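You operate a simulated robot arm through the tools that you are given. There is no shell and no other tool. Be economical: measure what you need, move in short steps, check, and stop when the job is done.

You run a simulated two-armed robot. Do the job below in one go: nothing can be reset, and whatever is moved stays where it is left.

Task
The sink drains badly. Empty the strainer into the waste bin and refit it.
Fine: the sink runs empty and the bin ends shut.
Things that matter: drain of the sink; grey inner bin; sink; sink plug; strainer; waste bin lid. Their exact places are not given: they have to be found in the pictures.

It is judged by the outcome, as a careful person would: the job done as asked, and still so three seconds after it is handed in. It fails if anything else is knocked over, pushed out of place, dropped, spilled or broken.

Robot
Two 6-joint arms with two-finger grippers on one trunk, on a base that drives. Base frame: it is fixed to the floor where the robot stands at the start and does not move with it; the origin is under the middle of the robot, x ahead of it, y to its left, z up. Lengths are in mm, angles in degrees, forces in N, time in s.
The left shoulder is at the start at [70, 147, 1378], the right one opposite. Each reaches about 838 mm from its shoulder. Places, roughly: drain of the sink [-500, -800, 600]; sink [-600, -900, 600]; sink plug [-500, -1250, 750]; waste bin lid [900, 0, 400]. Payload 2.45 kg a hand.
Tool frame (each hand has its own): the origin (TCP) lies between the finger pads and is the grasp point; the fingertips stand 30 mm ahead of it; z points along the fingers, y is the line along which they close. The gripper opens to 106 mm. The gripper's body begins 79 mm behind the TCP.
Orientation is that of the tool frame in the base frame, as a unit quaternion [x, y, z, w]. With the fingers straight down and closing along the base's y, the tool's x points along the base's -x, its y along +y and its z along -z.

Tools
- The arms move only by the tool jog_arm. It takes "left_steps", "right_steps" or both (then of equal length, played together; a hand with none holds still); each is a list of rows, each a list of 7 numbers: the shift along the tool's x, y, z in mm, then the turn, a rotation vector about the tool's x, y, z in degrees, then the gripper command, from -1 (shut) to 1 (fully open), values between in proportion. In form: [[tx, ty, tz, wx, wy, wz, gripper], ...]. A call has 1 to 8 rows; each row shifts and turns the commanded pose from where the row before left it, along the tool's axes as they then stand. Rows are played at 5 a second. More than 50 mm and 8.6 degrees between two rows, or a gripper value outside its range, and nothing of the call is played. A pose out of reach is approached as far as the arm can. The call stops where the force on the tool passes 70 N (or 10 N more than at its start, if that is more) or the arm is blocked; 0.2 s more then pass. The fingers move at their own pace (about 72 mm/s each) and stop on an object; they squeeze with about 23 N. The grip force told is the motor's: it shows also when the fingers shut on nothing. Time passes only in rows, and 0.2 s behind the last, so rows that do not move let the fingers close. The reply holds the time, the measured pose of the TCP, the force on the tool along the base axes, the opening and the grip force, in the units named above and with some noise, with the torque about the TCP (base axes, N m) and any sound that the robot's microphone picked up, and new pictures: "views" is both (left out), scene, wrist or none (wrist: the cameras of the hands that moved).
- Cameras (640 x 400 px; columns grow to the right, rows downward): "scene" is now at [67.4, -51.7, 1564.3]; the picture's right is [-0.95, -0.31, 0.00], its down [-0.29, 0.89, -0.36] and it looks along [0.11, -0.34, -0.93] (base axes); focal length 240 px, centre (320, 200). "left" rides on the left gripper at [76, 2, -106] in its tool frame; the picture's right is [-0.02, 1.00, 0.00], its down [-0.78, -0.02, -0.62] and it looks along [-0.62, -0.01, 0.78] (tool axes); focal length 247 px, centre (320, 200). "right" rides on the right gripper at [76, -2, -106] in its tool frame; the picture's right is [0.02, 1.00, 0.00], its down [-0.78, 0.02, -0.62] and it looks along [-0.62, 0.01, 0.78] (tool axes); focal length 247 px, centre (320, 200).
- raise_lower(by): slides the trunk up (or, below 0, down) by that many mm; the arms and the scene camera ride with it, the base frame stays. It gives what a move gives, with no picture.
- base_move(legs): drives the robot by 1 to 6 legs, each [ahead, left, turn to the left] in mm, mm and degrees, along the robot's own axes; the way and the turn of a leg run together, so that a leg with both is an arc; at most 1500 mm and 180 degrees a leg. The arms and the cameras ride along, it lands a little off, and it stops where it bumps. It gives what a move gives, and a new picture of the scene camera.
- pan_tilt(pan, tilt): turns the head with the scene camera to pan (to the left, within 86 degrees either way) and tilt (down, from -29 to 69), counted from straight ahead of the robot. It gives what a move gives, and a new picture of the scene camera.
- measure_at(camera, pixels): for up to 12 pixels [column, row] of the newest picture of that camera ("zoom" is the newest enlarged one), the place [x, y, z] in the base frame of the surface seen there, good to about 2 mm. No time passes.
- close_up(camera, box): a new picture of the part [left, top, right, bottom] of that camera's present view, enlarged. No time passes.
- close_job(): hands the job in; it is judged then, once.

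Go step by step. Measure first, check grasps and placings, and put right what went wrong. The budget is 80 turns and 260 pictures, counting those below and the enlarged ones. Unless the task says otherwise, let go and move clear before handing in, and close with one line.

The tools are called after ">>>" as a command line: name --argument value ..., lists and objects as JSON in quotes. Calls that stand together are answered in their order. jog_arm: Moves the arms, as the interface text tells. Its arguments: {"type":"object","properties":{"left_steps":{"type":"array","items":{"type":"array","items":{"type":"number"}}},"right_steps":{"type":"array","items":{"type":"array","items":{"type":"number"}}},"views":{"type":"string","enum":["both","scene","wrist","none"]}},"required":[]} The other tools are called the same way: raise_lower (by) slides the trunk up or down; base_move (legs) drives the base; pan_tilt (pan, tilt) turns the head that bears the scene camera; measure_at (camera, pixels) gives the place of the surface under pixels of a picture; close_up (camera, box) takes an enlarged picture of a part of a camera's view; close_job () hands the job in.

At the start:

```text
time: 0.0
left_ee_pos: [603.5, -22.0, 941.0]
left_ee_rot: [-0.001, 1.0, 0.0, 0.0]
left_ft_force: [0.5, -0.3, -0.3]
left_torque: [0.0, -0.01, -0.01]
left_finger_gap: 106.1
left_gripper_force: 0.1
right_ee_pos: [334.4, -363.6, 955.4]
right_ee_rot: [0.0, 1.0, 0.0, 0.0]
right_ft_force: [0.6, 0.5, 0.6]
right_torque: [-0.03, 0.0, 0.0]
right_finger_gap: 106.0
right_gripper_force: 0.1
trunk travel left (down, up): [-851.0, 89.0]
robot x, y, heading: [1.4, 1.6, -0.2]
head pan, tilt: [-71.9, 68.8]
```

scene: 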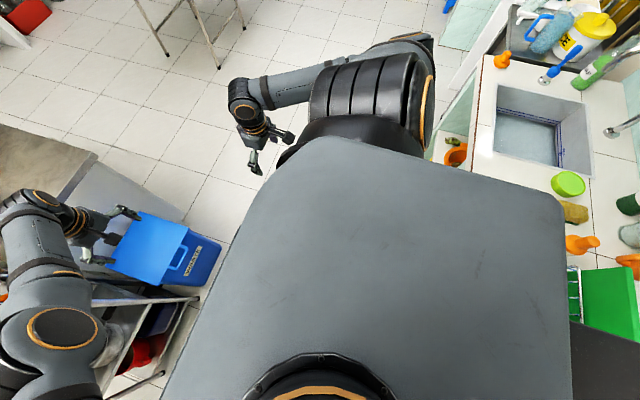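
right: 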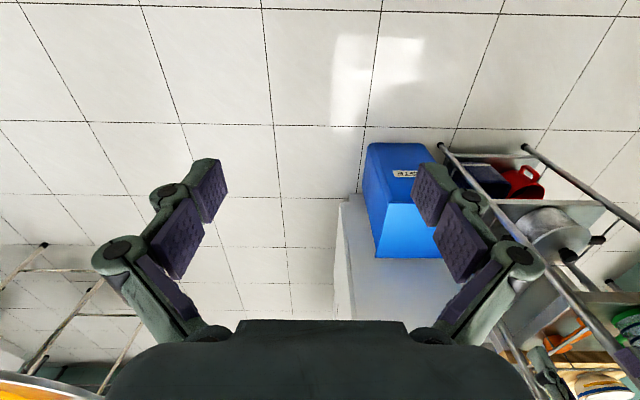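
left: 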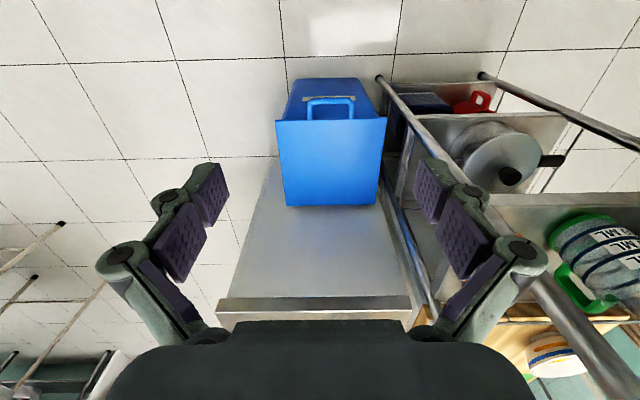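

The scene picture shows the blue bin at about (165,250) and the sink at about (540,130), which has standing water. I'll look at each one more closely.

>>> close_up --camera "scene" --box '[420, 0, 640, 280]'

>>> measure_at --camera "scene" --pixels '[[525, 140], [500, 85], [590, 105], [595, 175], [495, 155], [568, 183], [150, 250], [200, 260], [480, 200], [610, 132], [575, 212], [456, 153]]'

>>> pan_tilt --pan 0 --tilt 50

```text
1.43 times, centred on (530, 140) of scene
```

zoom: 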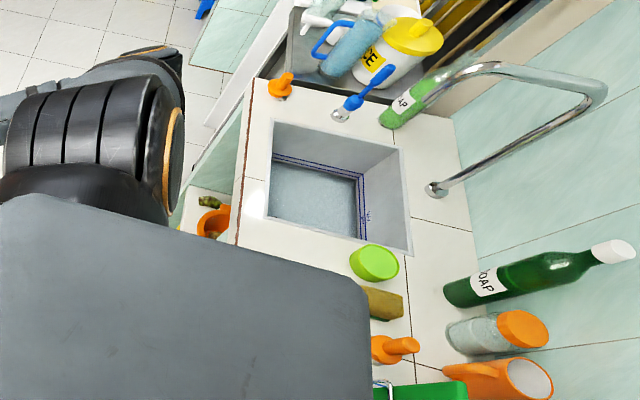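

```text
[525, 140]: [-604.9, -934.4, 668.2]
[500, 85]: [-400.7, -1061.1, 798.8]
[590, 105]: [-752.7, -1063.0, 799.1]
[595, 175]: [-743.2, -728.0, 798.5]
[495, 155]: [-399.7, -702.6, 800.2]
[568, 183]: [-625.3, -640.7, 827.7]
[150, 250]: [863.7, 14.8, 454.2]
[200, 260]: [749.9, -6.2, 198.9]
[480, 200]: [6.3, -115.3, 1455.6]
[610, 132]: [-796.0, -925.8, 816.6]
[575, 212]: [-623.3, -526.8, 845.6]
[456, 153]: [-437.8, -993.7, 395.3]
```

```text
time: 1.4
left_ee_pos: [603.4, -20.0, 942.1]
left_ee_rot: [0.0, 1.0, 0.001, 0.0]
left_ft_force: [-0.1, 0.6, -0.2]
left_torque: [0.01, 0.0, 0.0]
left_finger_gap: 105.9
left_gripper_force: 0.0
right_ee_pos: [334.3, -364.0, 955.5]
right_ee_rot: [0.001, 1.0, 0.0, 0.0]
right_ft_force: [0.7, -0.5, -0.2]
right_torque: [0.03, -0.01, 0.0]
right_finger_gap: 106.1
right_gripper_force: 0.1
trunk travel left (down, up): [-851.0, 89.0]
robot x, y, heading: [1.8, 0.4, 0.1]
head pan, tilt: [0.0, 50.0]
```

scene: 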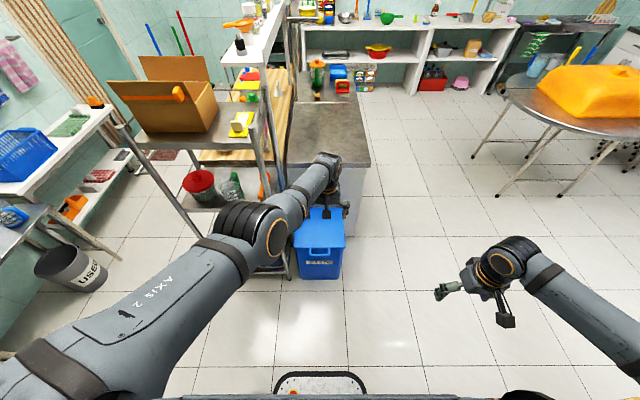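

The blue bin stands at (320,245) and a bucket marked "USED…" is at (75,265). I'll read both labels.

>>> close_up --camera "scene" --box '[270, 190, 370, 290]'

>>> close_up --camera "scene" --box '[20, 130, 200, 310]'

>>> close_up --camera "left" --box '[240, 60, 420, 220]'

>>> measure_at --camera "left" --pixels '[[276, 119], [386, 118], [378, 205], [286, 205], [330, 100], [290, 85], [370, 85], [310, 110], [352, 110], [330, 160], [300, 250], [330, 117]]'

```text
4.00 times, centred on (320, 240) of scene
```

zoom: 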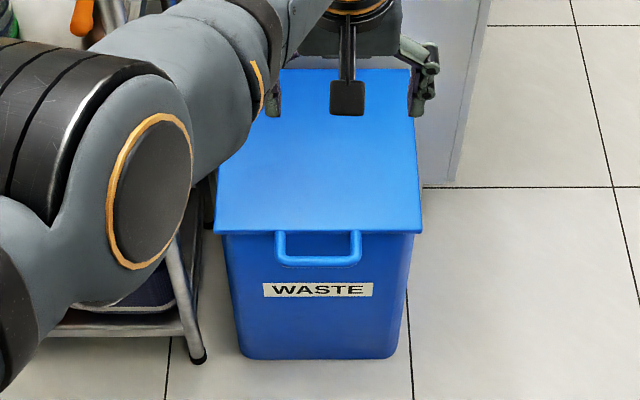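

```text
2.22 times, centred on (110, 220) of scene
```

zoom: 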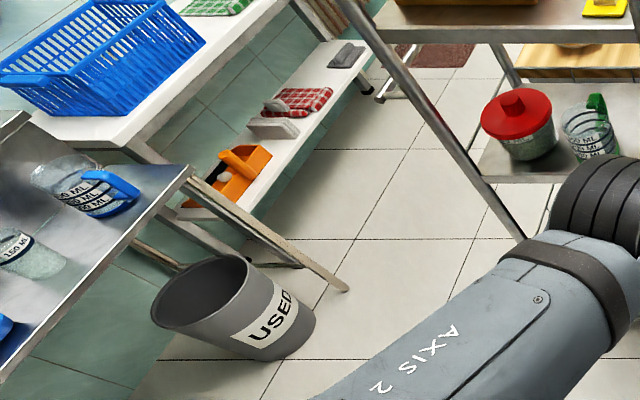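

```text
2.50 times, centred on (330, 140) of left
```

zoom: 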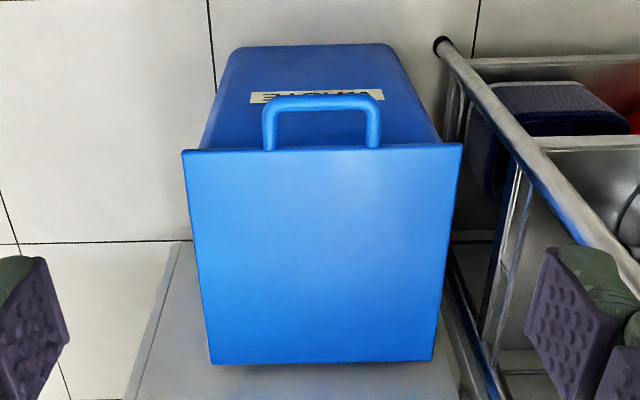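

```text
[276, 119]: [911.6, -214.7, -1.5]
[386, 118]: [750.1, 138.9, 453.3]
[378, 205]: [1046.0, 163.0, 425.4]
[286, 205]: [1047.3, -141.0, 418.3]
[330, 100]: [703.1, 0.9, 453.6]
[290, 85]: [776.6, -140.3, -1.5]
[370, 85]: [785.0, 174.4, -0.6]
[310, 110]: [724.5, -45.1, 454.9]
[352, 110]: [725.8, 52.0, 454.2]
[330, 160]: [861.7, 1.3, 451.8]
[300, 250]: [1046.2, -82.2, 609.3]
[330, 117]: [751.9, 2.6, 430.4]
```

The blue bin is marked WASTE. Its lid is at z≈453, with the handle at (703,0,454), and the counter is behind it. Next I'll tuck the left hand in and look to the right to plan the drive to the sink.

>>> jog_arm --left_steps '[[50, 20, 0, 0, 0, 0, 0], [50, 20, 0, 0, 0, 0, 0], [50, 20, 0, 0, 0, 0, 0], [50, 20, 0, 0, 0, 0, 0], [45, 20, 0, 0, 0, 0, 0], [0, 20, 0, 0, 0, 0, 0]]' --views "none"

>>> pan_tilt --pan -80 --tilt 35

```text
refused: row 1 steps farther than a row can; nothing moved
```

```text
time: 3.0
left_ee_pos: [603.8, -20.1, 941.9]
left_ee_rot: [0.0, 1.0, 0.0, 0.0]
left_ft_force: [-0.5, -0.6, 0.2]
left_torque: [-0.01, -0.03, 0.02]
left_finger_gap: 106.0
left_gripper_force: 0.0
right_ee_pos: [334.2, -365.0, 956.6]
right_ee_rot: [-0.001, 1.0, 0.001, 0.0]
right_ft_force: [0.4, 0.3, 0.2]
right_torque: [0.0, -0.02, -0.01]
right_finger_gap: 105.9
right_gripper_force: 0.1
trunk travel left (down, up): [-851.0, 89.0]
robot x, y, heading: [-0.3, 3.5, -0.0]
head pan, tilt: [-80.0, 35.0]
```

scene: 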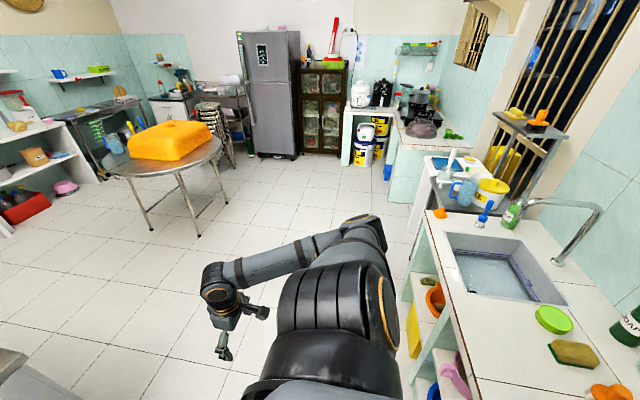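

The floor to the right is clear and the sink counter front is at x≈-350. I'll tuck the left hand, then drive out, turn around to face the sink and look.

>>> jog_arm --left_steps '[[45, 20, 0, 0, 0, 0, 0], [45, 20, 0, 0, 0, 0, 0], [45, 20, 0, 0, 0, 0, 0], [45, 20, 0, 0, 0, 0, 0], [45, 20, 0, 0, 0, 0, 0], [30, 35, 0, 0, 0, 0, 0], [0, 45, 0, 0, 0, 0, 0], [0, 45, 0, 0, 0, 0, 0]]' --views "none"

>>> base_move --legs '[[230, -450, 0], [0, 0, -90], [0, 0, -90], [0, 430, 0]]'

>>> pan_tilt --pan 0 --tilt 50

```text
time: 4.8
left_ee_pos: [584.6, 103.2, 833.7]
left_ee_rot: [0.002, 1.0, -0.001, 0.0]
left_ft_force: [0.8, 0.6, -0.8]
left_torque: [-0.03, 0.0, 0.01]
left_finger_gap: 53.0
left_gripper_force: 0.0
left hand out of reach, approached as far as the arm can: row 1, 2, 3, 4, 5, 6, 7, 8
right_ee_pos: [334.4, -361.3, 956.0]
right_ee_rot: [0.0, 1.0, -0.001, 0.0]
right_ft_force: [-0.4, -0.1, 0.1]
right_torque: [-0.01, -0.01, -0.02]
right_finger_gap: 105.8
right_gripper_force: 0.1
trunk travel left (down, up): [-851.0, 89.0]
robot x, y, heading: [-0.5, 2.0, -0.1]
head pan, tilt: [-80.0, 35.0]
```

```text
time: 17.7
left_ee_pos: [-365.3, -976.5, 833.3]
left_ee_rot: [1.0, -0.006, -0.001, 0.0]
left_ft_force: [1.3, 0.4, 0.0]
left_torque: [-0.04, 0.01, 0.01]
left_finger_gap: 52.8
left_gripper_force: 0.1
right_ee_pos: [-107.3, -513.6, 955.3]
right_ee_rot: [1.0, -0.006, 0.0, 0.001]
right_ft_force: [-0.1, 0.4, 0.1]
right_torque: [-0.03, -0.01, 0.04]
right_finger_gap: 106.0
right_gripper_force: 0.0
trunk travel left (down, up): [-851.0, 89.0]
robot x, y, heading: [222.0, -883.7, 179.4]
head pan, tilt: [-80.0, 35.0]
```

scene: 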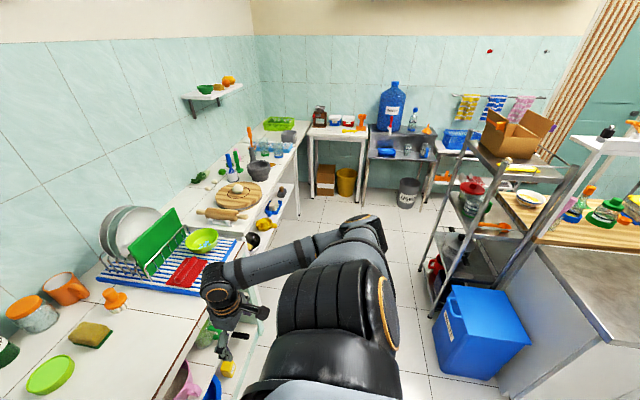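

```text
time: 19.2
left_ee_pos: [-365.6, -977.0, 834.0]
left_ee_rot: [1.0, -0.007, 0.0, 0.0]
left_ft_force: [-0.5, -0.2, -0.1]
left_torque: [0.0, 0.02, 0.0]
left_finger_gap: 53.2
left_gripper_force: 0.0
right_ee_pos: [-108.2, -514.1, 957.0]
right_ee_rot: [1.0, -0.008, 0.0, -0.001]
right_ft_force: [0.4, -0.8, 0.5]
right_torque: [0.0, 0.0, -0.03]
right_finger_gap: 106.0
right_gripper_force: 0.1
trunk travel left (down, up): [-851.0, 89.0]
robot x, y, heading: [222.0, -882.3, 179.2]
head pan, tilt: [0.0, 50.0]
```

scene: 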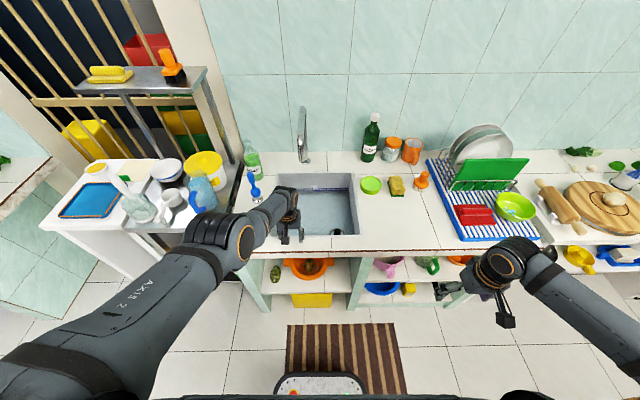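

The left hand hangs low at z≈834 over the counter edge, so I'll raise it clear and swing it outward to free the view.

>>> jog_arm --left_steps '[[0, 0, -45, 0, 0, 0, 0], [0, 0, -45, 0, 0, 0, 0], [0, 0, -30, 0, 0, 0, 0], [0, 48, 0, 0, 0, 0, 0], [0, 48, 0, 0, 0, 0, 0], [20, 45, 0, 0, 0, 0, 0], [30, 35, 0, 0, 0, 0, 0], [40, 25, 0, 0, 0, 0, 0]]' --views "scene"

```text
time: 21.0
left_ee_pos: [-405.8, -1176.3, 892.9]
left_ee_rot: [1.0, -0.008, 0.001, -0.001]
left_ft_force: [0.2, -0.6, -0.4]
left_torque: [0.02, -0.01, 0.01]
left_finger_gap: 52.9
left_gripper_force: 0.1
left hand out of reach, approached as far as the arm can: row 1, 2, 3, 4, 5, 6, 7, 8
right_ee_pos: [-107.7, -515.9, 956.2]
right_ee_rot: [1.0, -0.007, 0.0, -0.002]
right_ft_force: [0.2, -0.3, 0.1]
right_torque: [-0.01, -0.05, 0.0]
right_finger_gap: 106.0
right_gripper_force: 0.1
trunk travel left (down, up): [-851.0, 89.0]
robot x, y, heading: [221.7, -887.5, 179.4]
head pan, tilt: [0.0, 50.0]
```

scene: 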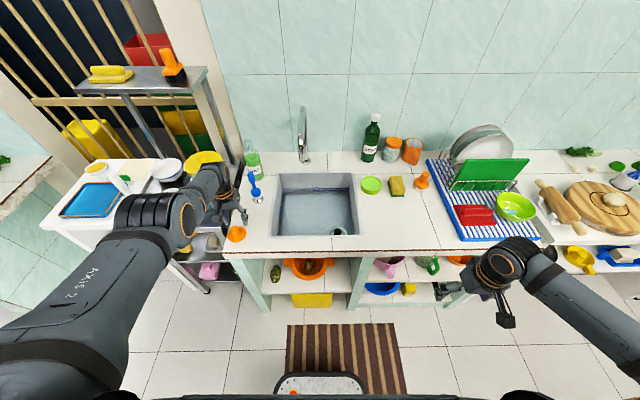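

The left hand only partly follows and stops at z≈893. I'll test a small forward-and-up move to find out where its commanded pose stands.

>>> jog_arm --left_steps '[[0, 0, -20, 0, 0, 0, 0]]' --views "wrist"

>>> close_up --camera "scene" --box '[200, 130, 440, 280]'

```text
time: 21.4
left_ee_pos: [-414.3, -1175.1, 910.4]
left_ee_rot: [1.0, -0.007, 0.0, 0.0]
left_ft_force: [-0.1, -0.4, -0.3]
left_torque: [0.01, -0.01, 0.0]
left_finger_gap: 52.8
left_gripper_force: 0.1
left hand out of reach, approached as far as the arm can: row 1
right_ee_pos: [-107.1, -515.1, 955.1]
right_ee_rot: [1.0, -0.007, 0.0, 0.0]
right_ft_force: [0.3, 0.6, 0.4]
right_torque: [0.01, 0.0, -0.02]
right_finger_gap: 106.1
right_gripper_force: 0.1
trunk travel left (down, up): [-851.0, 89.0]
robot x, y, heading: [220.4, -882.7, 179.0]
head pan, tilt: [0.0, 50.0]
```

left: 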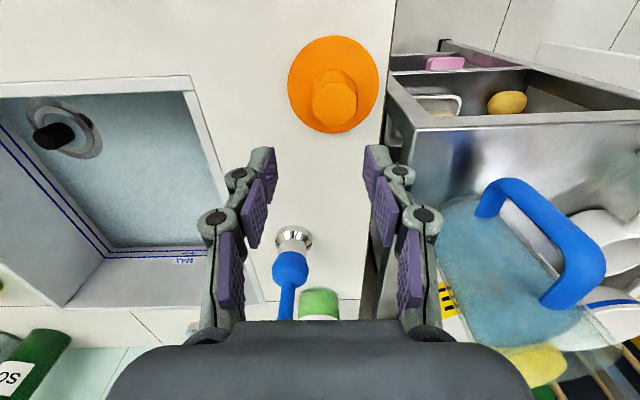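

```text
2.67 times, centred on (320, 205) of scene
```

zoom: 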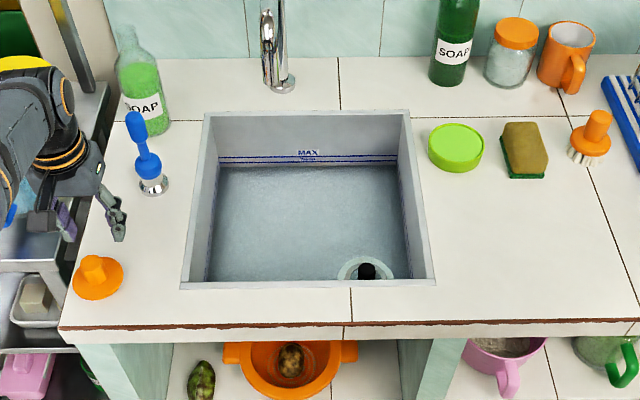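

The strainer, with its black knob, sits in the drain at close-up (368,270), and the orange plug is off to the left on the counter. I'll measure the knob and rim from both cameras.

>>> measure_at --camera "zoom" --pixels '[[367, 268], [367, 275], [348, 270], [387, 272], [367, 260], [310, 240], [183, 285], [432, 283], [208, 115], [408, 113], [345, 340], [97, 265]]'

>>> measure_at --camera "left" --pixels '[[53, 136], [62, 136], [45, 136], [75, 110], [98, 145], [35, 120], [85, 125], [335, 100], [192, 80], [260, 305], [150, 200]]'

>>> close_up --camera "left" --box '[0, 80, 130, 180]'

```text
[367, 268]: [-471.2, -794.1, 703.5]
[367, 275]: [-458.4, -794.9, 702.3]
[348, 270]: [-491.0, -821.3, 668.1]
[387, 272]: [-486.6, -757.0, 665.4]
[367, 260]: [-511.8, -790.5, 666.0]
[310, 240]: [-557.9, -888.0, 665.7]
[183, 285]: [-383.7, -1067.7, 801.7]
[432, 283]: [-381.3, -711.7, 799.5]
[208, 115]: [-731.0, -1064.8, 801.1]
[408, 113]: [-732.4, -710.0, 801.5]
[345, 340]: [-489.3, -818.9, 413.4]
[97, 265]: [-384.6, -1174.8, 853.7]
```

```text
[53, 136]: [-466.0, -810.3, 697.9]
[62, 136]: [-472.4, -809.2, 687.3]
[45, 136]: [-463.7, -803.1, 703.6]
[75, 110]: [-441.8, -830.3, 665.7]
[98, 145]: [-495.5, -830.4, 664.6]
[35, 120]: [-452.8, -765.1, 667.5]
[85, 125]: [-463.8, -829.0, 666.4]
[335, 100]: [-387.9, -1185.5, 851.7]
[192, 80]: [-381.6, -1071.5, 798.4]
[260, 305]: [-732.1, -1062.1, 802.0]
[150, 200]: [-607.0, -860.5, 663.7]
```

```text
4.00 times, centred on (65, 130) of left
```

zoom: 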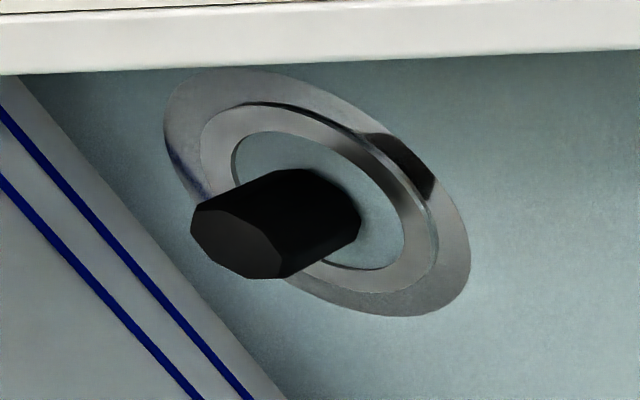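

The knob top is at about (-466,-800,703), just above the water surface at 666. I'll back away and raise the trunk, then work out which way the left arm can move in open space.

>>> raise_lower --by 80

>>> base_move --legs '[[-400, 0, 0]]'

>>> jog_arm --left_steps '[[0, 0, 30, 0, 0, 0, 0], [-20, 0, 0, 0, 0, 0, 0]]' --views "none"

>>> jog_arm --left_steps '[[20, 0, 0, 0, 0, 0, 0], [0, 0, 0, 0, 8, 0, 0], [0, 0, 0, 0, 8, 0, 0], [0, 0, 0, 0, 8, 0, 0]]' --views "scene"

```text
time: 22.6
left_ee_pos: [-415.3, -1175.8, 989.5]
left_ee_rot: [1.0, -0.007, 0.001, 0.0]
left_ft_force: [0.1, 0.3, 0.8]
left_torque: [-0.03, 0.02, 0.0]
left_finger_gap: 53.0
left_gripper_force: 0.0
right_ee_pos: [-107.4, -514.5, 1035.7]
right_ee_rot: [1.0, -0.007, 0.0, 0.0]
right_ft_force: [-0.2, 0.1, -0.3]
right_torque: [0.03, 0.03, 0.02]
right_finger_gap: 106.0
right_gripper_force: 0.1
trunk travel left (down, up): [-931.0, 9.0]
robot x, y, heading: [222.1, -879.2, 179.3]
head pan, tilt: [0.0, 50.0]
```

```text
time: 25.1
left_ee_pos: [-15.8, -1181.5, 989.4]
left_ee_rot: [1.0, -0.007, 0.002, 0.0]
left_ft_force: [-0.1, 0.2, -0.1]
left_torque: [0.02, -0.01, 0.03]
left_finger_gap: 52.8
left_gripper_force: 0.1
right_ee_pos: [289.2, -520.8, 1036.0]
right_ee_rot: [1.0, -0.008, 0.001, -0.001]
right_ft_force: [-0.8, 0.1, -0.1]
right_torque: [0.0, 0.0, -0.02]
right_finger_gap: 106.1
right_gripper_force: 0.0
trunk travel left (down, up): [-931.0, 9.0]
robot x, y, heading: [621.0, -884.7, 179.4]
head pan, tilt: [0.0, 50.0]
```

scene: 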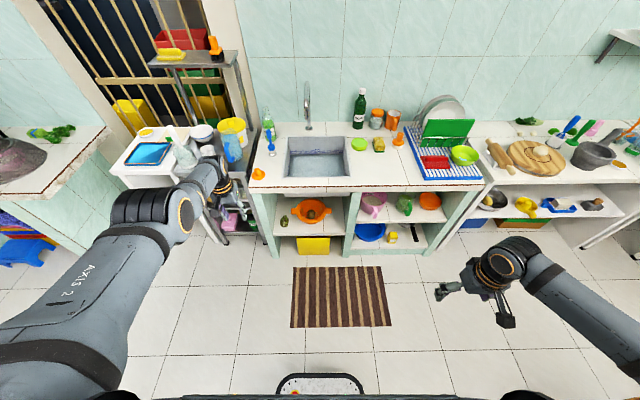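

```text
time: 25.6
left_ee_pos: [-8.6, -1172.6, 973.3]
left_ee_rot: [1.0, -0.008, 0.001, 0.001]
left_ft_force: [0.8, -0.3, 0.5]
left_torque: [-0.06, 0.01, 0.0]
left_finger_gap: 53.0
left_gripper_force: 0.1
left hand out of reach, approached as far as the arm can: row 1, 2
right_ee_pos: [289.3, -520.3, 1035.4]
right_ee_rot: [1.0, -0.007, 0.001, 0.0]
right_ft_force: [-0.1, 0.2, -0.1]
right_torque: [-0.01, -0.08, 0.04]
right_finger_gap: 105.8
right_gripper_force: 0.0
trunk travel left (down, up): [-931.0, 9.0]
robot x, y, heading: [620.8, -890.9, 179.4]
head pan, tilt: [0.0, 50.0]
```

```text
time: 26.6
left_ee_pos: [70.9, -1160.2, 1005.3]
left_ee_rot: [0.978, -0.006, 0.208, 0.002]
left_ft_force: [-0.3, -0.1, 0.1]
left_torque: [-0.01, 0.03, -0.01]
left_finger_gap: 52.9
left_gripper_force: 0.1
left hand out of reach, approached as far as the arm can: row 1, 2, 3, 4
right_ee_pos: [291.6, -520.6, 1035.9]
right_ee_rot: [1.0, -0.007, 0.0, -0.001]
right_ft_force: [0.3, -1.2, 0.4]
right_torque: [0.0, 0.02, 0.0]
right_finger_gap: 106.0
right_gripper_force: 0.1
trunk travel left (down, up): [-931.0, 9.0]
robot x, y, heading: [621.8, -887.4, 179.3]
head pan, tilt: [0.0, 50.0]
```

scene: 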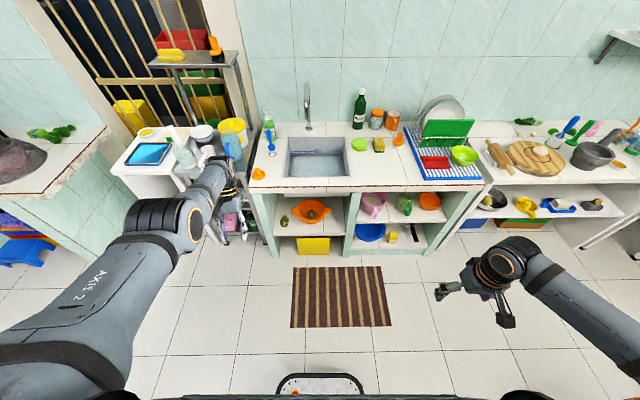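

The replies suggest the left command has drifted inside the arm's minimum reach while accumulating. In this open spot I'll take the command back outward and level it until the arm tracks again.

>>> jog_arm --left_steps '[[-40, 0, 10, 0, -8, 0, 0], [-40, 0, 10, 0, -8, 0, 0], [-40, 0, 10, 0, -8, 0, 0], [-40, 0, 10, 0, 0, 0, 0], [-40, 0, 10, 0, 0, 0, 0], [-40, 0, 0, 0, 0, 0, 0]]' --views "none"

```text
time: 28.1
left_ee_pos: [-10.6, -1145.6, 968.5]
left_ee_rot: [1.0, -0.006, 0.0, 0.0]
left_ft_force: [0.5, -0.7, -0.2]
left_torque: [0.0, 0.0, -0.01]
left_finger_gap: 52.9
left_gripper_force: 0.1
left hand out of reach, approached as far as the arm can: row 1, 2, 3, 4, 5, 6
right_ee_pos: [291.0, -520.3, 1035.7]
right_ee_rot: [1.0, -0.007, 0.0, 0.001]
right_ft_force: [-0.7, 0.0, -1.1]
right_torque: [0.02, 0.01, 0.0]
right_finger_gap: 105.9
right_gripper_force: 0.1
trunk travel left (down, up): [-931.0, 9.0]
robot x, y, heading: [621.7, -890.6, 179.3]
head pan, tilt: [0.0, 50.0]
```

It's still unresolved, so I'll keep moving the command outward and down.

>>> jog_arm --left_steps '[[-40, 0, 20, 0, 0, 0, 0], [-40, 0, 20, 0, 0, 0, 0], [-40, 0, 20, 0, 0, 0, 0], [-20, -30, 20, 0, 0, 0, 0], [0, -40, 0, 0, 0, 0, 0], [0, -40, 0, 0, 0, 0, 0]]' --views "none"

```text
time: 29.4
left_ee_pos: [-8.4, -1048.2, 965.3]
left_ee_rot: [1.0, -0.006, 0.0, 0.001]
left_ft_force: [-1.1, -0.1, 0.0]
left_torque: [0.0, 0.01, -0.01]
left_finger_gap: 53.0
left_gripper_force: 0.1
left hand out of reach, approached as far as the arm can: row 1, 2, 3, 4
right_ee_pos: [291.2, -519.2, 1035.5]
right_ee_rot: [1.0, -0.006, 0.0, 0.001]
right_ft_force: [-0.6, 0.2, -0.1]
right_torque: [-0.02, -0.01, -0.01]
right_finger_gap: 106.0
right_gripper_force: 0.0
trunk travel left (down, up): [-931.0, 9.0]
robot x, y, heading: [618.0, -885.3, 179.3]
head pan, tilt: [0.0, 50.0]
```

The left arm tracks again at (-8,-1048,965). I'll test whether it can pitch its fingers forward by about 45° and roll, since inverting the strainer will need that.

>>> jog_arm --left_steps '[[0, 0, 0, 0, -8, 0, 0], [0, 0, 0, 0, -8, 0, 0], [0, 0, 0, 0, -8, 0, 0], [0, 0, 0, 0, -8, 0, 0], [0, 0, 0, 0, -8, 0, 0], [0, 0, 0, 0, -5, 0, 0]]' --views "none"

>>> pan_tilt --pan 30 --tilt 45

```text
time: 30.9
left_ee_pos: [-8.0, -1049.9, 965.6]
left_ee_rot: [0.924, -0.005, -0.383, -0.002]
left_ft_force: [0.1, -0.2, -1.1]
left_torque: [0.02, 0.0, -0.02]
left_finger_gap: 53.1
left_gripper_force: 0.1
right_ee_pos: [291.1, -519.5, 1036.5]
right_ee_rot: [1.0, -0.007, 0.0, 0.0]
right_ft_force: [-0.5, 0.5, -0.6]
right_torque: [-0.01, -0.01, -0.04]
right_finger_gap: 106.3
right_gripper_force: 0.1
trunk travel left (down, up): [-931.0, 9.0]
robot x, y, heading: [622.2, -888.5, 179.3]
head pan, tilt: [0.0, 50.0]
```

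```text
time: 31.8
left_ee_pos: [-9.1, -1049.3, 964.6]
left_ee_rot: [0.924, -0.006, -0.382, -0.002]
left_ft_force: [0.0, 0.7, 0.6]
left_torque: [0.0, -0.02, -0.02]
left_finger_gap: 52.8
left_gripper_force: 0.2
right_ee_pos: [289.5, -520.4, 1036.2]
right_ee_rot: [1.0, -0.007, 0.0, 0.0]
right_ft_force: [0.1, 0.1, -0.1]
right_torque: [-0.01, -0.05, 0.0]
right_finger_gap: 105.9
right_gripper_force: 0.1
trunk travel left (down, up): [-931.0, 9.0]
robot x, y, heading: [619.8, -889.0, 179.4]
head pan, tilt: [30.0, 45.0]
```

scene: 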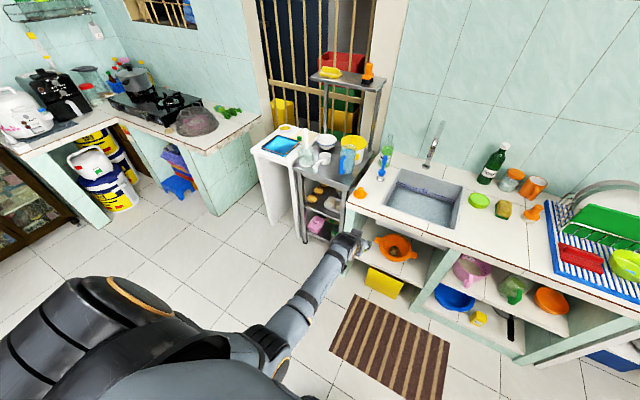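

Pitching forward 45° works. Next I'll measure how far the tables left of the sink stick out, and test pulling the hand back while it's pitched.

>>> measure_at --camera "scene" --pixels '[[254, 150], [296, 163], [345, 205], [303, 170], [362, 193], [270, 222], [253, 122], [210, 130], [195, 140], [348, 207], [420, 310], [345, 170]]'

>>> jog_arm --left_steps '[[28, 0, -28, 0, 0, 0, 0], [28, 0, -28, 0, 0, 0, 0], [28, 0, -28, 0, 0, 0, 0], [28, 0, -28, 0, 0, 0, 0]]' --views "none"

```text
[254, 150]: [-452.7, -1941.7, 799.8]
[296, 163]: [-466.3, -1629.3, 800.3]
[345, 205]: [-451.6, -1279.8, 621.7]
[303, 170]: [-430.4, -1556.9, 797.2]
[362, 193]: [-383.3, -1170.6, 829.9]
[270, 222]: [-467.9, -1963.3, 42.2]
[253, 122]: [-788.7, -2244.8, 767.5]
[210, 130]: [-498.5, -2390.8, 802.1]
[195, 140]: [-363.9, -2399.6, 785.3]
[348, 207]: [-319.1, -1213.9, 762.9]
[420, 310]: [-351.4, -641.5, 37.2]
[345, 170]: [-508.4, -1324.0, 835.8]
```

```text
time: 32.8
left_ee_pos: [151.5, -1051.6, 966.0]
left_ee_rot: [0.924, -0.006, -0.383, -0.002]
left_ft_force: [1.5, 0.5, -0.2]
left_torque: [-0.03, 0.02, 0.04]
left_finger_gap: 53.1
left_gripper_force: 0.1
right_ee_pos: [292.8, -519.6, 1036.9]
right_ee_rot: [1.0, -0.007, -0.001, 0.0]
right_ft_force: [0.5, 0.2, 0.3]
right_torque: [0.04, 0.03, 0.0]
right_finger_gap: 106.1
right_gripper_force: 0.0
trunk travel left (down, up): [-931.0, 9.0]
robot x, y, heading: [620.4, -885.1, 179.5]
head pan, tilt: [30.0, 45.0]
```

The hand retracts fine while pitched, and the tables end at x≈-320 to -450, so I can stand at about (0,-1300) facing +y. I'll quickly test the inversion here: pitch the hand level, then roll it 180°.

>>> jog_arm --left_steps '[[0, 0, 0, 0, -8, 0, 0], [0, 0, 0, 0, -8, 0, 0], [0, 0, 0, 0, -8, 0, 0], [0, 0, 0, 0, -8, 0, 0], [0, 0, 0, 0, -8, 0, 0], [0, 0, 0, 0, -5, 0, 0], [0, 0, 0, 0, 0, 8, 0], [0, 0, 0, 0, 0, 8, 0]]' --views "none"

>>> jog_arm --left_steps '[[0, 0, 0, 0, 0, 8.5, 0], [0, 0, 0, 0, 0, 8.5, 0], [0, 0, 0, 0, 0, 8.5, 0], [0, 0, 0, 0, 0, 8.5, 0], [0, 0, 0, 0, 0, 8.5, 0], [0, 0, 0, 0, 0, 8.5, 0], [0, 0, 0, 0, 0, 8.5, 0], [0, 0, 0, 0, 0, 8.5, 0]]' --views "none"

>>> jog_arm --left_steps '[[0, 0, 0, 0, 0, 8.5, 0], [0, 0, 0, 0, 0, 8.5, 0], [0, 0, 0, 0, 0, 8.5, 0], [0, 0, 0, 0, 0, 8.5, 0], [0, 0, 0, 0, 0, 8.5, 0], [0, 0, 0, 0, 0, 8.5, 0], [0, 0, 0, 0, 0, 8.5, 0], [0, 0, 0, 0, 0, 8.5, 0]]' --views "none"

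```text
time: 34.6
left_ee_pos: [149.0, -1052.0, 964.8]
left_ee_rot: [-0.699, 0.104, 0.701, -0.094]
left_ft_force: [0.8, 0.3, 0.7]
left_torque: [0.0, -0.04, 0.0]
left_finger_gap: 52.8
left_gripper_force: 0.1
right_ee_pos: [290.4, -520.4, 1035.6]
right_ee_rot: [1.0, -0.007, -0.001, 0.0]
right_ft_force: [0.6, 0.7, 0.1]
right_torque: [-0.02, 0.0, -0.01]
right_finger_gap: 106.0
right_gripper_force: 0.0
trunk travel left (down, up): [-931.0, 9.0]
robot x, y, heading: [622.2, -885.6, 179.4]
head pan, tilt: [30.0, 45.0]
```

```text
time: 36.4
left_ee_pos: [149.4, -1052.8, 964.9]
left_ee_rot: [-0.523, 0.477, 0.527, -0.47]
left_ft_force: [0.3, 0.0, 0.4]
left_torque: [0.02, 0.02, -0.03]
left_finger_gap: 52.8
left_gripper_force: 0.0
right_ee_pos: [290.7, -521.4, 1036.3]
right_ee_rot: [1.0, -0.006, 0.0, 0.0]
right_ft_force: [-0.4, 0.8, 0.4]
right_torque: [0.01, 0.01, -0.02]
right_finger_gap: 105.7
right_gripper_force: 0.0
trunk travel left (down, up): [-931.0, 9.0]
robot x, y, heading: [620.2, -887.8, 179.4]
head pan, tilt: [30.0, 45.0]
```

```text
time: 38.2
left_ee_pos: [149.8, -1051.7, 965.3]
left_ee_rot: [-0.165, 0.688, 0.174, -0.685]
left_ft_force: [1.0, 0.4, 0.3]
left_torque: [0.04, 0.02, -0.01]
left_finger_gap: 53.0
left_gripper_force: 0.0
right_ee_pos: [291.6, -521.4, 1035.1]
right_ee_rot: [1.0, -0.008, -0.001, 0.0]
right_ft_force: [-0.2, 0.1, -0.1]
right_torque: [-0.01, -0.02, -0.03]
right_finger_gap: 106.1
right_gripper_force: 0.1
trunk travel left (down, up): [-931.0, 9.0]
robot x, y, heading: [620.5, -889.4, 179.4]
head pan, tilt: [30.0, 45.0]
```

The roll works, with 152° reached and no limit hit. I'll undo it back to the 45° forward pitch, drive to the left of the sink facing +y, and lower the trunk partway.

>>> jog_arm --left_steps '[[0, 0, 0, 0, 0, -8.5, 0], [0, 0, 0, 0, 0, -8.5, 0], [0, 0, 0, 0, 0, -8.5, 0], [0, 0, 0, 0, 0, -8.5, 0], [0, 0, 0, 0, 0, -8.5, 0], [0, 0, 0, 0, 0, -8.5, 0], [0, 0, 0, 0, 0, -8.5, 0], [0, 0, 0, 0, 0, -8.5, 0]]' --views "none"

>>> jog_arm --left_steps '[[0, 0, 0, 0, 0, -8.5, 0], [0, 0, 0, 0, 0, -8.5, 0], [0, 0, 0, 0, 0, -8.5, 0], [0, 0, 0, 0, 0, -8.5, 0], [0, 0, 0, 0, 0, -8.5, 0], [0, 0, 0, 0, 0, -8.5, 0], [0, 0, 0, 0, 0, -8.5, 0], [0, 0, 0, 0, 0, -8.5, 0]]' --views "none"

>>> jog_arm --left_steps '[[0, 0, 0, 0, 0, -8, 0], [0, 0, 0, 0, 0, -8, 0], [0, 0, 0, 0, 8, 0, 0], [0, 0, 0, 0, 8, 0, 0], [0, 0, 0, 0, 8, 0, 0], [0, 0, 0, 0, 8, 0, 0], [0, 0, 0, 0, 8, 0, 0], [0, 0, 0, 0, 5, 0, 0]]' --views "none"

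>>> base_move --legs '[[0, 413, 0], [0, 0, -90], [0, 580, 0]]'

>>> pan_tilt --pan 35 --tilt 50

```text
time: 40.0
left_ee_pos: [150.8, -1051.8, 964.5]
left_ee_rot: [-0.524, 0.476, 0.529, -0.468]
left_ft_force: [0.5, 0.9, 0.3]
left_torque: [-0.03, -0.02, -0.01]
left_finger_gap: 53.1
left_gripper_force: 0.0
right_ee_pos: [289.6, -519.6, 1036.0]
right_ee_rot: [1.0, -0.007, 0.0, 0.0]
right_ft_force: [-0.6, 0.2, -0.4]
right_torque: [-0.04, 0.0, 0.02]
right_finger_gap: 106.1
right_gripper_force: 0.1
trunk travel left (down, up): [-931.0, 9.0]
robot x, y, heading: [621.6, -886.9, 179.2]
head pan, tilt: [30.0, 45.0]
```

```text
time: 41.8
left_ee_pos: [149.9, -1052.6, 965.2]
left_ee_rot: [-0.7, 0.101, 0.701, -0.092]
left_ft_force: [0.2, 1.0, -0.1]
left_torque: [0.02, -0.02, 0.0]
left_finger_gap: 53.2
left_gripper_force: 0.2
right_ee_pos: [290.5, -520.2, 1034.7]
right_ee_rot: [1.0, -0.007, -0.001, 0.0]
right_ft_force: [0.1, -0.4, 0.1]
right_torque: [0.03, 0.0, 0.02]
right_finger_gap: 106.3
right_gripper_force: 0.0
trunk travel left (down, up): [-931.0, 9.0]
robot x, y, heading: [617.2, -890.6, 179.3]
head pan, tilt: [30.0, 45.0]
```

```text
time: 43.6
left_ee_pos: [148.5, -1054.3, 965.2]
left_ee_rot: [0.913, 0.0, -0.407, 0.002]
left_ft_force: [-1.0, 0.5, 0.3]
left_torque: [0.03, 0.01, 0.01]
left_finger_gap: 52.7
left_gripper_force: 0.0
left hand out of reach, approached as far as the arm can: row 5
right_ee_pos: [290.9, -521.0, 1036.7]
right_ee_rot: [1.0, -0.007, 0.0, 0.001]
right_ft_force: [0.7, -0.8, -0.1]
right_torque: [0.01, -0.04, -0.02]
right_finger_gap: 106.2
right_gripper_force: 0.1
trunk travel left (down, up): [-931.0, 9.0]
robot x, y, heading: [621.9, -889.9, 179.4]
head pan, tilt: [30.0, 45.0]
```

```text
time: 52.9
left_ee_pos: [-124.2, -818.3, 963.5]
left_ee_rot: [-0.643, 0.648, 0.29, 0.288]
left_ft_force: [-0.4, 0.4, 0.5]
left_torque: [-0.01, 0.0, 0.02]
left_finger_gap: 52.9
left_gripper_force: 0.1
right_ee_pos: [409.3, -962.5, 1035.7]
right_ee_rot: [-0.7, 0.714, 0.0, -0.001]
right_ft_force: [0.3, 1.6, 0.1]
right_torque: [-0.02, -0.01, 0.03]
right_finger_gap: 106.0
right_gripper_force: 0.0
trunk travel left (down, up): [-931.0, 9.0]
robot x, y, heading: [35.9, -1289.3, 88.7]
head pan, tilt: [30.0, 45.0]
```

scene: 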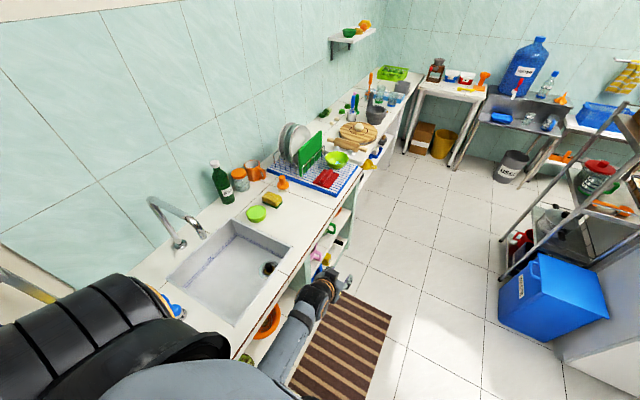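

```text
time: 53.5
left_ee_pos: [-123.7, -816.9, 965.0]
left_ee_rot: [-0.643, 0.648, 0.289, 0.288]
left_ft_force: [-0.4, 0.2, 0.0]
left_torque: [-0.02, 0.0, 0.0]
left_finger_gap: 53.1
left_gripper_force: 0.1
right_ee_pos: [409.8, -962.0, 1036.2]
right_ee_rot: [-0.7, 0.714, 0.0, 0.0]
right_ft_force: [-0.3, 0.2, -0.7]
right_torque: [-0.01, 0.0, 0.03]
right_finger_gap: 106.0
right_gripper_force: 0.1
trunk travel left (down, up): [-931.0, 9.0]
robot x, y, heading: [38.6, -1291.3, 89.1]
head pan, tilt: [35.0, 50.0]
```

scene: 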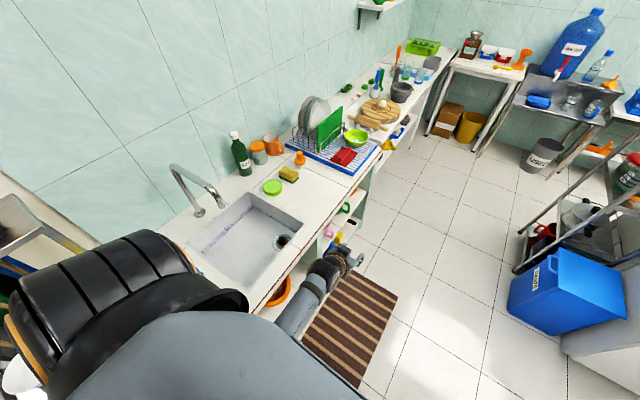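

I'm in position: knob visible at (283,241) in the scene picture, hand pitched about 48° at (-124,-817,965). I'll slide the hand left over the sink at this height, opened partway.

>>> jog_arm --left_steps '[[0, 45, 0, 0, 3, 0, 0], [0, 45, 0, 0, 0, 0, 0], [0, 45, 0, 0, 0, 0, 0], [0, 45, 0, 0, 0, 0, 0], [0, 45, 0, 0, 0, 0, 0], [0, 45, 0, 0, 0, 0, 0], [0, 45, 0, 0, 0, 0, 0], [0, 28, 0, 0, 0, 0, 0]]' --views "both"

```text
time: 55.3
left_ee_pos: [-469.5, -816.4, 967.6]
left_ee_rot: [-0.65, 0.656, 0.273, 0.271]
left_ft_force: [-0.1, -0.4, 0.7]
left_torque: [0.02, -0.01, -0.02]
left_finger_gap: 52.9
left_gripper_force: 0.1
right_ee_pos: [408.0, -962.2, 1037.1]
right_ee_rot: [-0.7, 0.714, 0.001, 0.0]
right_ft_force: [-0.2, 0.5, 0.7]
right_torque: [0.0, -0.04, -0.01]
right_finger_gap: 106.0
right_gripper_force: 0.0
trunk travel left (down, up): [-931.0, 9.0]
robot x, y, heading: [40.2, -1286.3, 88.9]
head pan, tilt: [35.0, 50.0]
```

scene: 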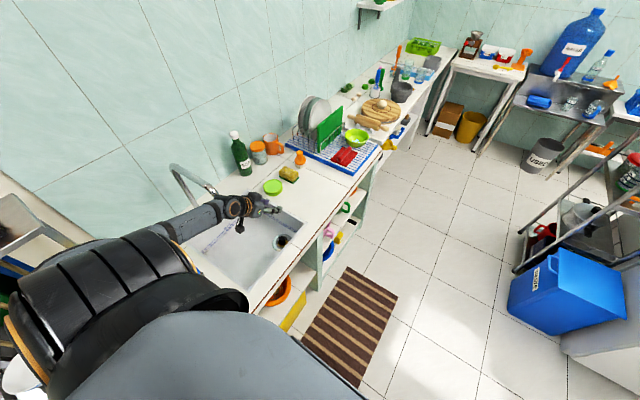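
left: 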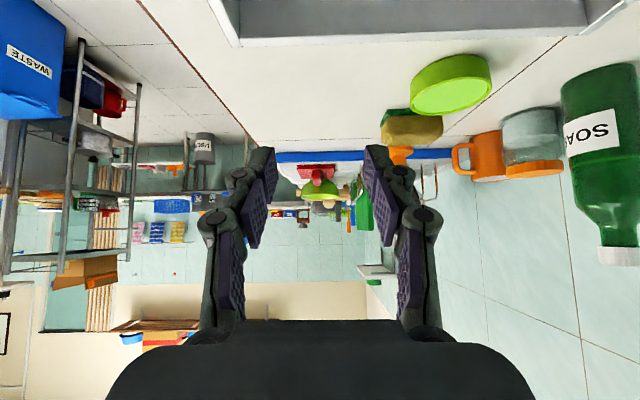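

The camera hangs below the hand in this pose and would dip near the water. I'll roll the hand 180° so it sits on top, which also means unrolling will later invert the strainer.

>>> jog_arm --left_steps '[[0, 0, 0, 0, 0, 8.5, 0], [0, 0, 0, 0, 0, 8.5, 0], [0, 0, 0, 0, 0, 8.5, 0], [0, 0, 0, 0, 0, 8.5, 0], [0, 0, 0, 0, 0, 8.5, 0], [0, 0, 0, 0, 0, 8.5, 0], [0, 0, 0, 0, 0, 8.5, 0], [0, 0, 0, 0, 0, 8.5, 0]]' --views "none"

>>> jog_arm --left_steps '[[0, 0, 0, 0, 0, 8.5, 0], [0, 0, 0, 0, 0, 8.5, 0], [0, 0, 0, 0, 0, 8.5, 0], [0, 0, 0, 0, 0, 8.5, 0], [0, 0, 0, 0, 0, 8.5, 0], [0, 0, 0, 0, 0, 8.5, 0], [0, 0, 0, 0, 0, 8.5, 0], [0, 0, 0, 0, 0, 8.5, 0]]' --views "none"

>>> jog_arm --left_steps '[[0, 0, 0, 0, 0, 7.33, 0], [0, 0, 0, 0, 0, 7.33, 0], [0, 0, 0, 0, 0, 7.33, 0], [0, 0, 0, 0, 0, 7.33, 0], [0, 0, 0, 0, 0, 7.33, 0], [0, 0, 0, 0, 0, 7.33, 0]]' --views "wrist"

```text
time: 57.1
left_ee_pos: [-467.2, -816.9, 966.0]
left_ee_rot: [-0.172, 0.907, 0.377, 0.072]
left_ft_force: [1.2, 0.2, -0.4]
left_torque: [0.01, -0.01, 0.08]
left_finger_gap: 52.9
left_gripper_force: 0.1
right_ee_pos: [409.9, -962.9, 1035.4]
right_ee_rot: [-0.7, 0.715, 0.0, 0.0]
right_ft_force: [0.2, 0.1, 0.1]
right_torque: [-0.02, 0.0, 0.0]
right_finger_gap: 106.0
right_gripper_force: 0.0
trunk travel left (down, up): [-931.0, 9.0]
robot x, y, heading: [40.9, -1290.1, 89.2]
head pan, tilt: [35.0, 50.0]
```

```text
time: 58.9
left_ee_pos: [-468.6, -816.2, 966.4]
left_ee_rot: [0.366, 0.847, 0.354, -0.151]
left_ft_force: [0.1, 0.2, 0.1]
left_torque: [-0.01, 0.02, 0.01]
left_finger_gap: 52.9
left_gripper_force: 0.0
right_ee_pos: [409.7, -961.9, 1035.7]
right_ee_rot: [-0.701, 0.713, -0.001, -0.001]
right_ft_force: [0.4, 0.4, 0.9]
right_torque: [-0.01, 0.02, 0.03]
right_finger_gap: 106.1
right_gripper_force: 0.0
trunk travel left (down, up): [-931.0, 9.0]
robot x, y, heading: [39.6, -1289.3, 88.7]
head pan, tilt: [35.0, 50.0]
```

```text
time: 60.3
left_ee_pos: [-447.8, -830.0, 988.9]
left_ee_rot: [0.655, 0.651, 0.269, -0.274]
left_ft_force: [-0.6, -0.1, 0.8]
left_torque: [-0.01, 0.03, 0.0]
left_finger_gap: 53.3
left_gripper_force: 0.0
left hand out of reach, approached as far as the arm can: row 3, 4, 5, 6
right_ee_pos: [409.1, -962.2, 1035.7]
right_ee_rot: [-0.7, 0.714, 0.001, -0.001]
right_ft_force: [-0.5, 0.0, 1.0]
right_torque: [-0.01, 0.0, 0.01]
right_finger_gap: 105.6
right_gripper_force: 0.1
trunk travel left (down, up): [-931.0, 9.0]
robot x, y, heading: [36.8, -1287.3, 88.9]
head pan, tilt: [35.0, 50.0]
```

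left: 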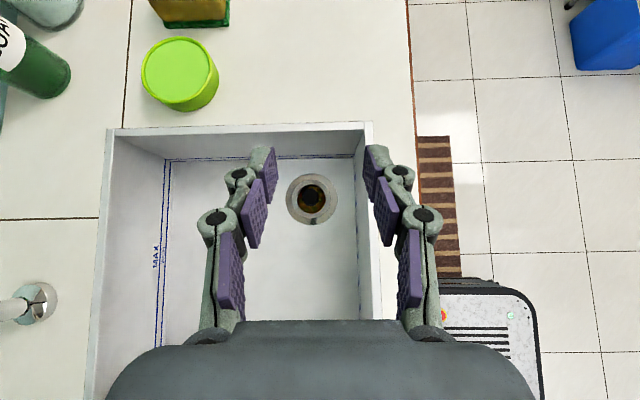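

The roll reaches 180° but with about 30 mm of position error, so it's near a joint limit. The drain is visible at (312,197) and the sink looks almost dry. I'll raise the hand relative to the trunk and see whether the limit clears.

>>> jog_arm --left_steps '[[25, 0, -25, 0, 0, 0, 0], [25, 0, -25, 0, 0, 0, 0], [25, 0, -25, 0, 0, 0, 0]]' --views "none"

>>> close_up --camera "left" --box '[260, 150, 370, 240]'

>>> close_up --camera "scene" --box '[180, 170, 320, 300]'

```text
time: 61.1
left_ee_pos: [-441.1, -806.6, 1054.9]
left_ee_rot: [0.655, 0.651, 0.27, -0.275]
left_ft_force: [-0.5, 0.1, 0.0]
left_torque: [-0.03, -0.02, 0.02]
left_finger_gap: 53.3
left_gripper_force: 0.1
left hand out of reach, approached as far as the arm can: row 2, 3
right_ee_pos: [408.2, -961.5, 1036.0]
right_ee_rot: [-0.7, 0.714, -0.001, 0.001]
right_ft_force: [-0.5, -0.2, -0.4]
right_torque: [-0.02, 0.0, 0.01]
right_finger_gap: 105.9
right_gripper_force: 0.3
trunk travel left (down, up): [-931.0, 9.0]
robot x, y, heading: [38.4, -1288.5, 88.9]
head pan, tilt: [35.0, 50.0]
```

```text
4.44 times, centred on (315, 195) of left
```

zoom: 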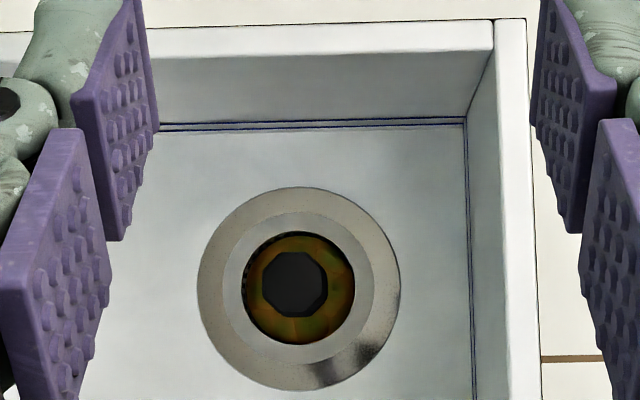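

```text
3.08 times, centred on (250, 235) of scene
```

zoom: 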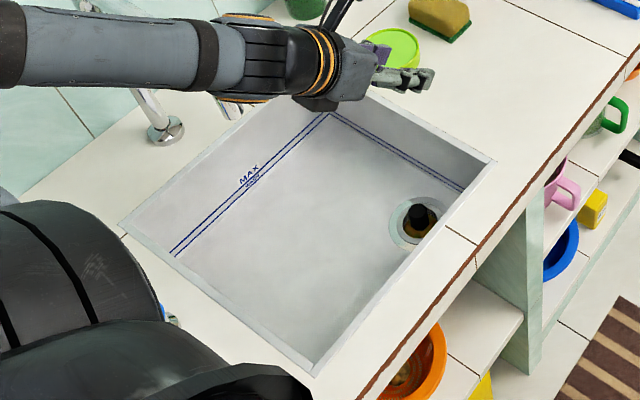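

The sink now shows its floor, with brown-green waste around the knob at close-up (295,285). I'll measure these exactly.

>>> measure_at --camera "scene" --pixels '[[272, 230], [271, 234], [265, 236], [283, 228], [240, 240]]'

>>> measure_at --camera "left" --pixels '[[311, 199], [306, 199], [316, 199], [311, 194], [311, 205], [320, 198], [304, 195], [300, 199], [327, 199], [311, 215], [294, 185], [250, 260]]'

```text
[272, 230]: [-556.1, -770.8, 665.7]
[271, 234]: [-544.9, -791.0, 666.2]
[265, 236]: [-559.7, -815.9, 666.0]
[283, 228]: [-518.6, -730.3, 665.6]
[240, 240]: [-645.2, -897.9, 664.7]
```

```text
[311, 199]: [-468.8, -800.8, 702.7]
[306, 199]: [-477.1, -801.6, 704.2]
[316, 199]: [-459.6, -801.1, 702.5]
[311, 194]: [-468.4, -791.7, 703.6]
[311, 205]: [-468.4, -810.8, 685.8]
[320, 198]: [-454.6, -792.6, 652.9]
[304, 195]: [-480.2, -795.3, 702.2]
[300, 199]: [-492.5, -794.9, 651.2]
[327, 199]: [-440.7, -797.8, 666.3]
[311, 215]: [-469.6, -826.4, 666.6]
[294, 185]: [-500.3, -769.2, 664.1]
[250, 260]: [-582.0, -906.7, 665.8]
```

The knob centre is (-468.5,-800.5), its top is at 703, the floor is at 666 and the waste is at 652. I'll test whether pulling the rolled hand back and down removes the position error.

>>> jog_arm --left_steps '[[-33, 0, -33, 0, 0, 0, 0], [-33, 0, -33, 0, 0, 0, 0], [-33, 0, -33, 0, 0, 0, 0], [-33, 0, -33, 0, 0, 0, 0]]' --views "none"

>>> jog_arm --left_steps '[[-33, 0, 33, 0, 0, 0, 0], [-33, 0, 33, 0, 0, 0, 0], [-33, 0, 33, 0, 0, 0, 0], [-33, 0, 33, 0, 0, 0, 0]]' --views "none"

```text
time: 62.1
left_ee_pos: [-431.4, -852.0, 1020.2]
left_ee_rot: [0.655, 0.651, 0.271, -0.272]
left_ft_force: [0.3, 0.1, -0.2]
left_torque: [-0.02, 0.0, 0.02]
left_finger_gap: 52.8
left_gripper_force: 0.1
left hand out of reach, approached as far as the arm can: row 1, 2, 3, 4
right_ee_pos: [408.7, -963.0, 1034.6]
right_ee_rot: [-0.7, 0.714, -0.001, -0.001]
right_ft_force: [0.0, 0.0, -0.5]
right_torque: [0.02, -0.04, -0.02]
right_finger_gap: 105.7
right_gripper_force: 0.0
trunk travel left (down, up): [-931.0, 9.0]
robot x, y, heading: [41.8, -1288.2, 88.7]
head pan, tilt: [35.0, 50.0]
```

```text
time: 63.1
left_ee_pos: [-393.5, -893.2, 913.2]
left_ee_rot: [0.653, 0.652, 0.269, -0.275]
left_ft_force: [0.1, 0.0, 0.7]
left_torque: [0.04, 0.03, -0.01]
left_finger_gap: 52.9
left_gripper_force: 0.0
left hand out of reach, approached as far as the arm can: row 1, 2, 3, 4
right_ee_pos: [409.0, -963.4, 1036.5]
right_ee_rot: [-0.7, 0.714, 0.0, 0.0]
right_ft_force: [-1.1, -0.2, 1.0]
right_torque: [0.03, -0.02, 0.0]
right_finger_gap: 106.0
right_gripper_force: 0.0
trunk travel left (down, up): [-931.0, 9.0]
robot x, y, heading: [42.0, -1288.3, 88.9]
head pan, tilt: [35.0, 50.0]
```

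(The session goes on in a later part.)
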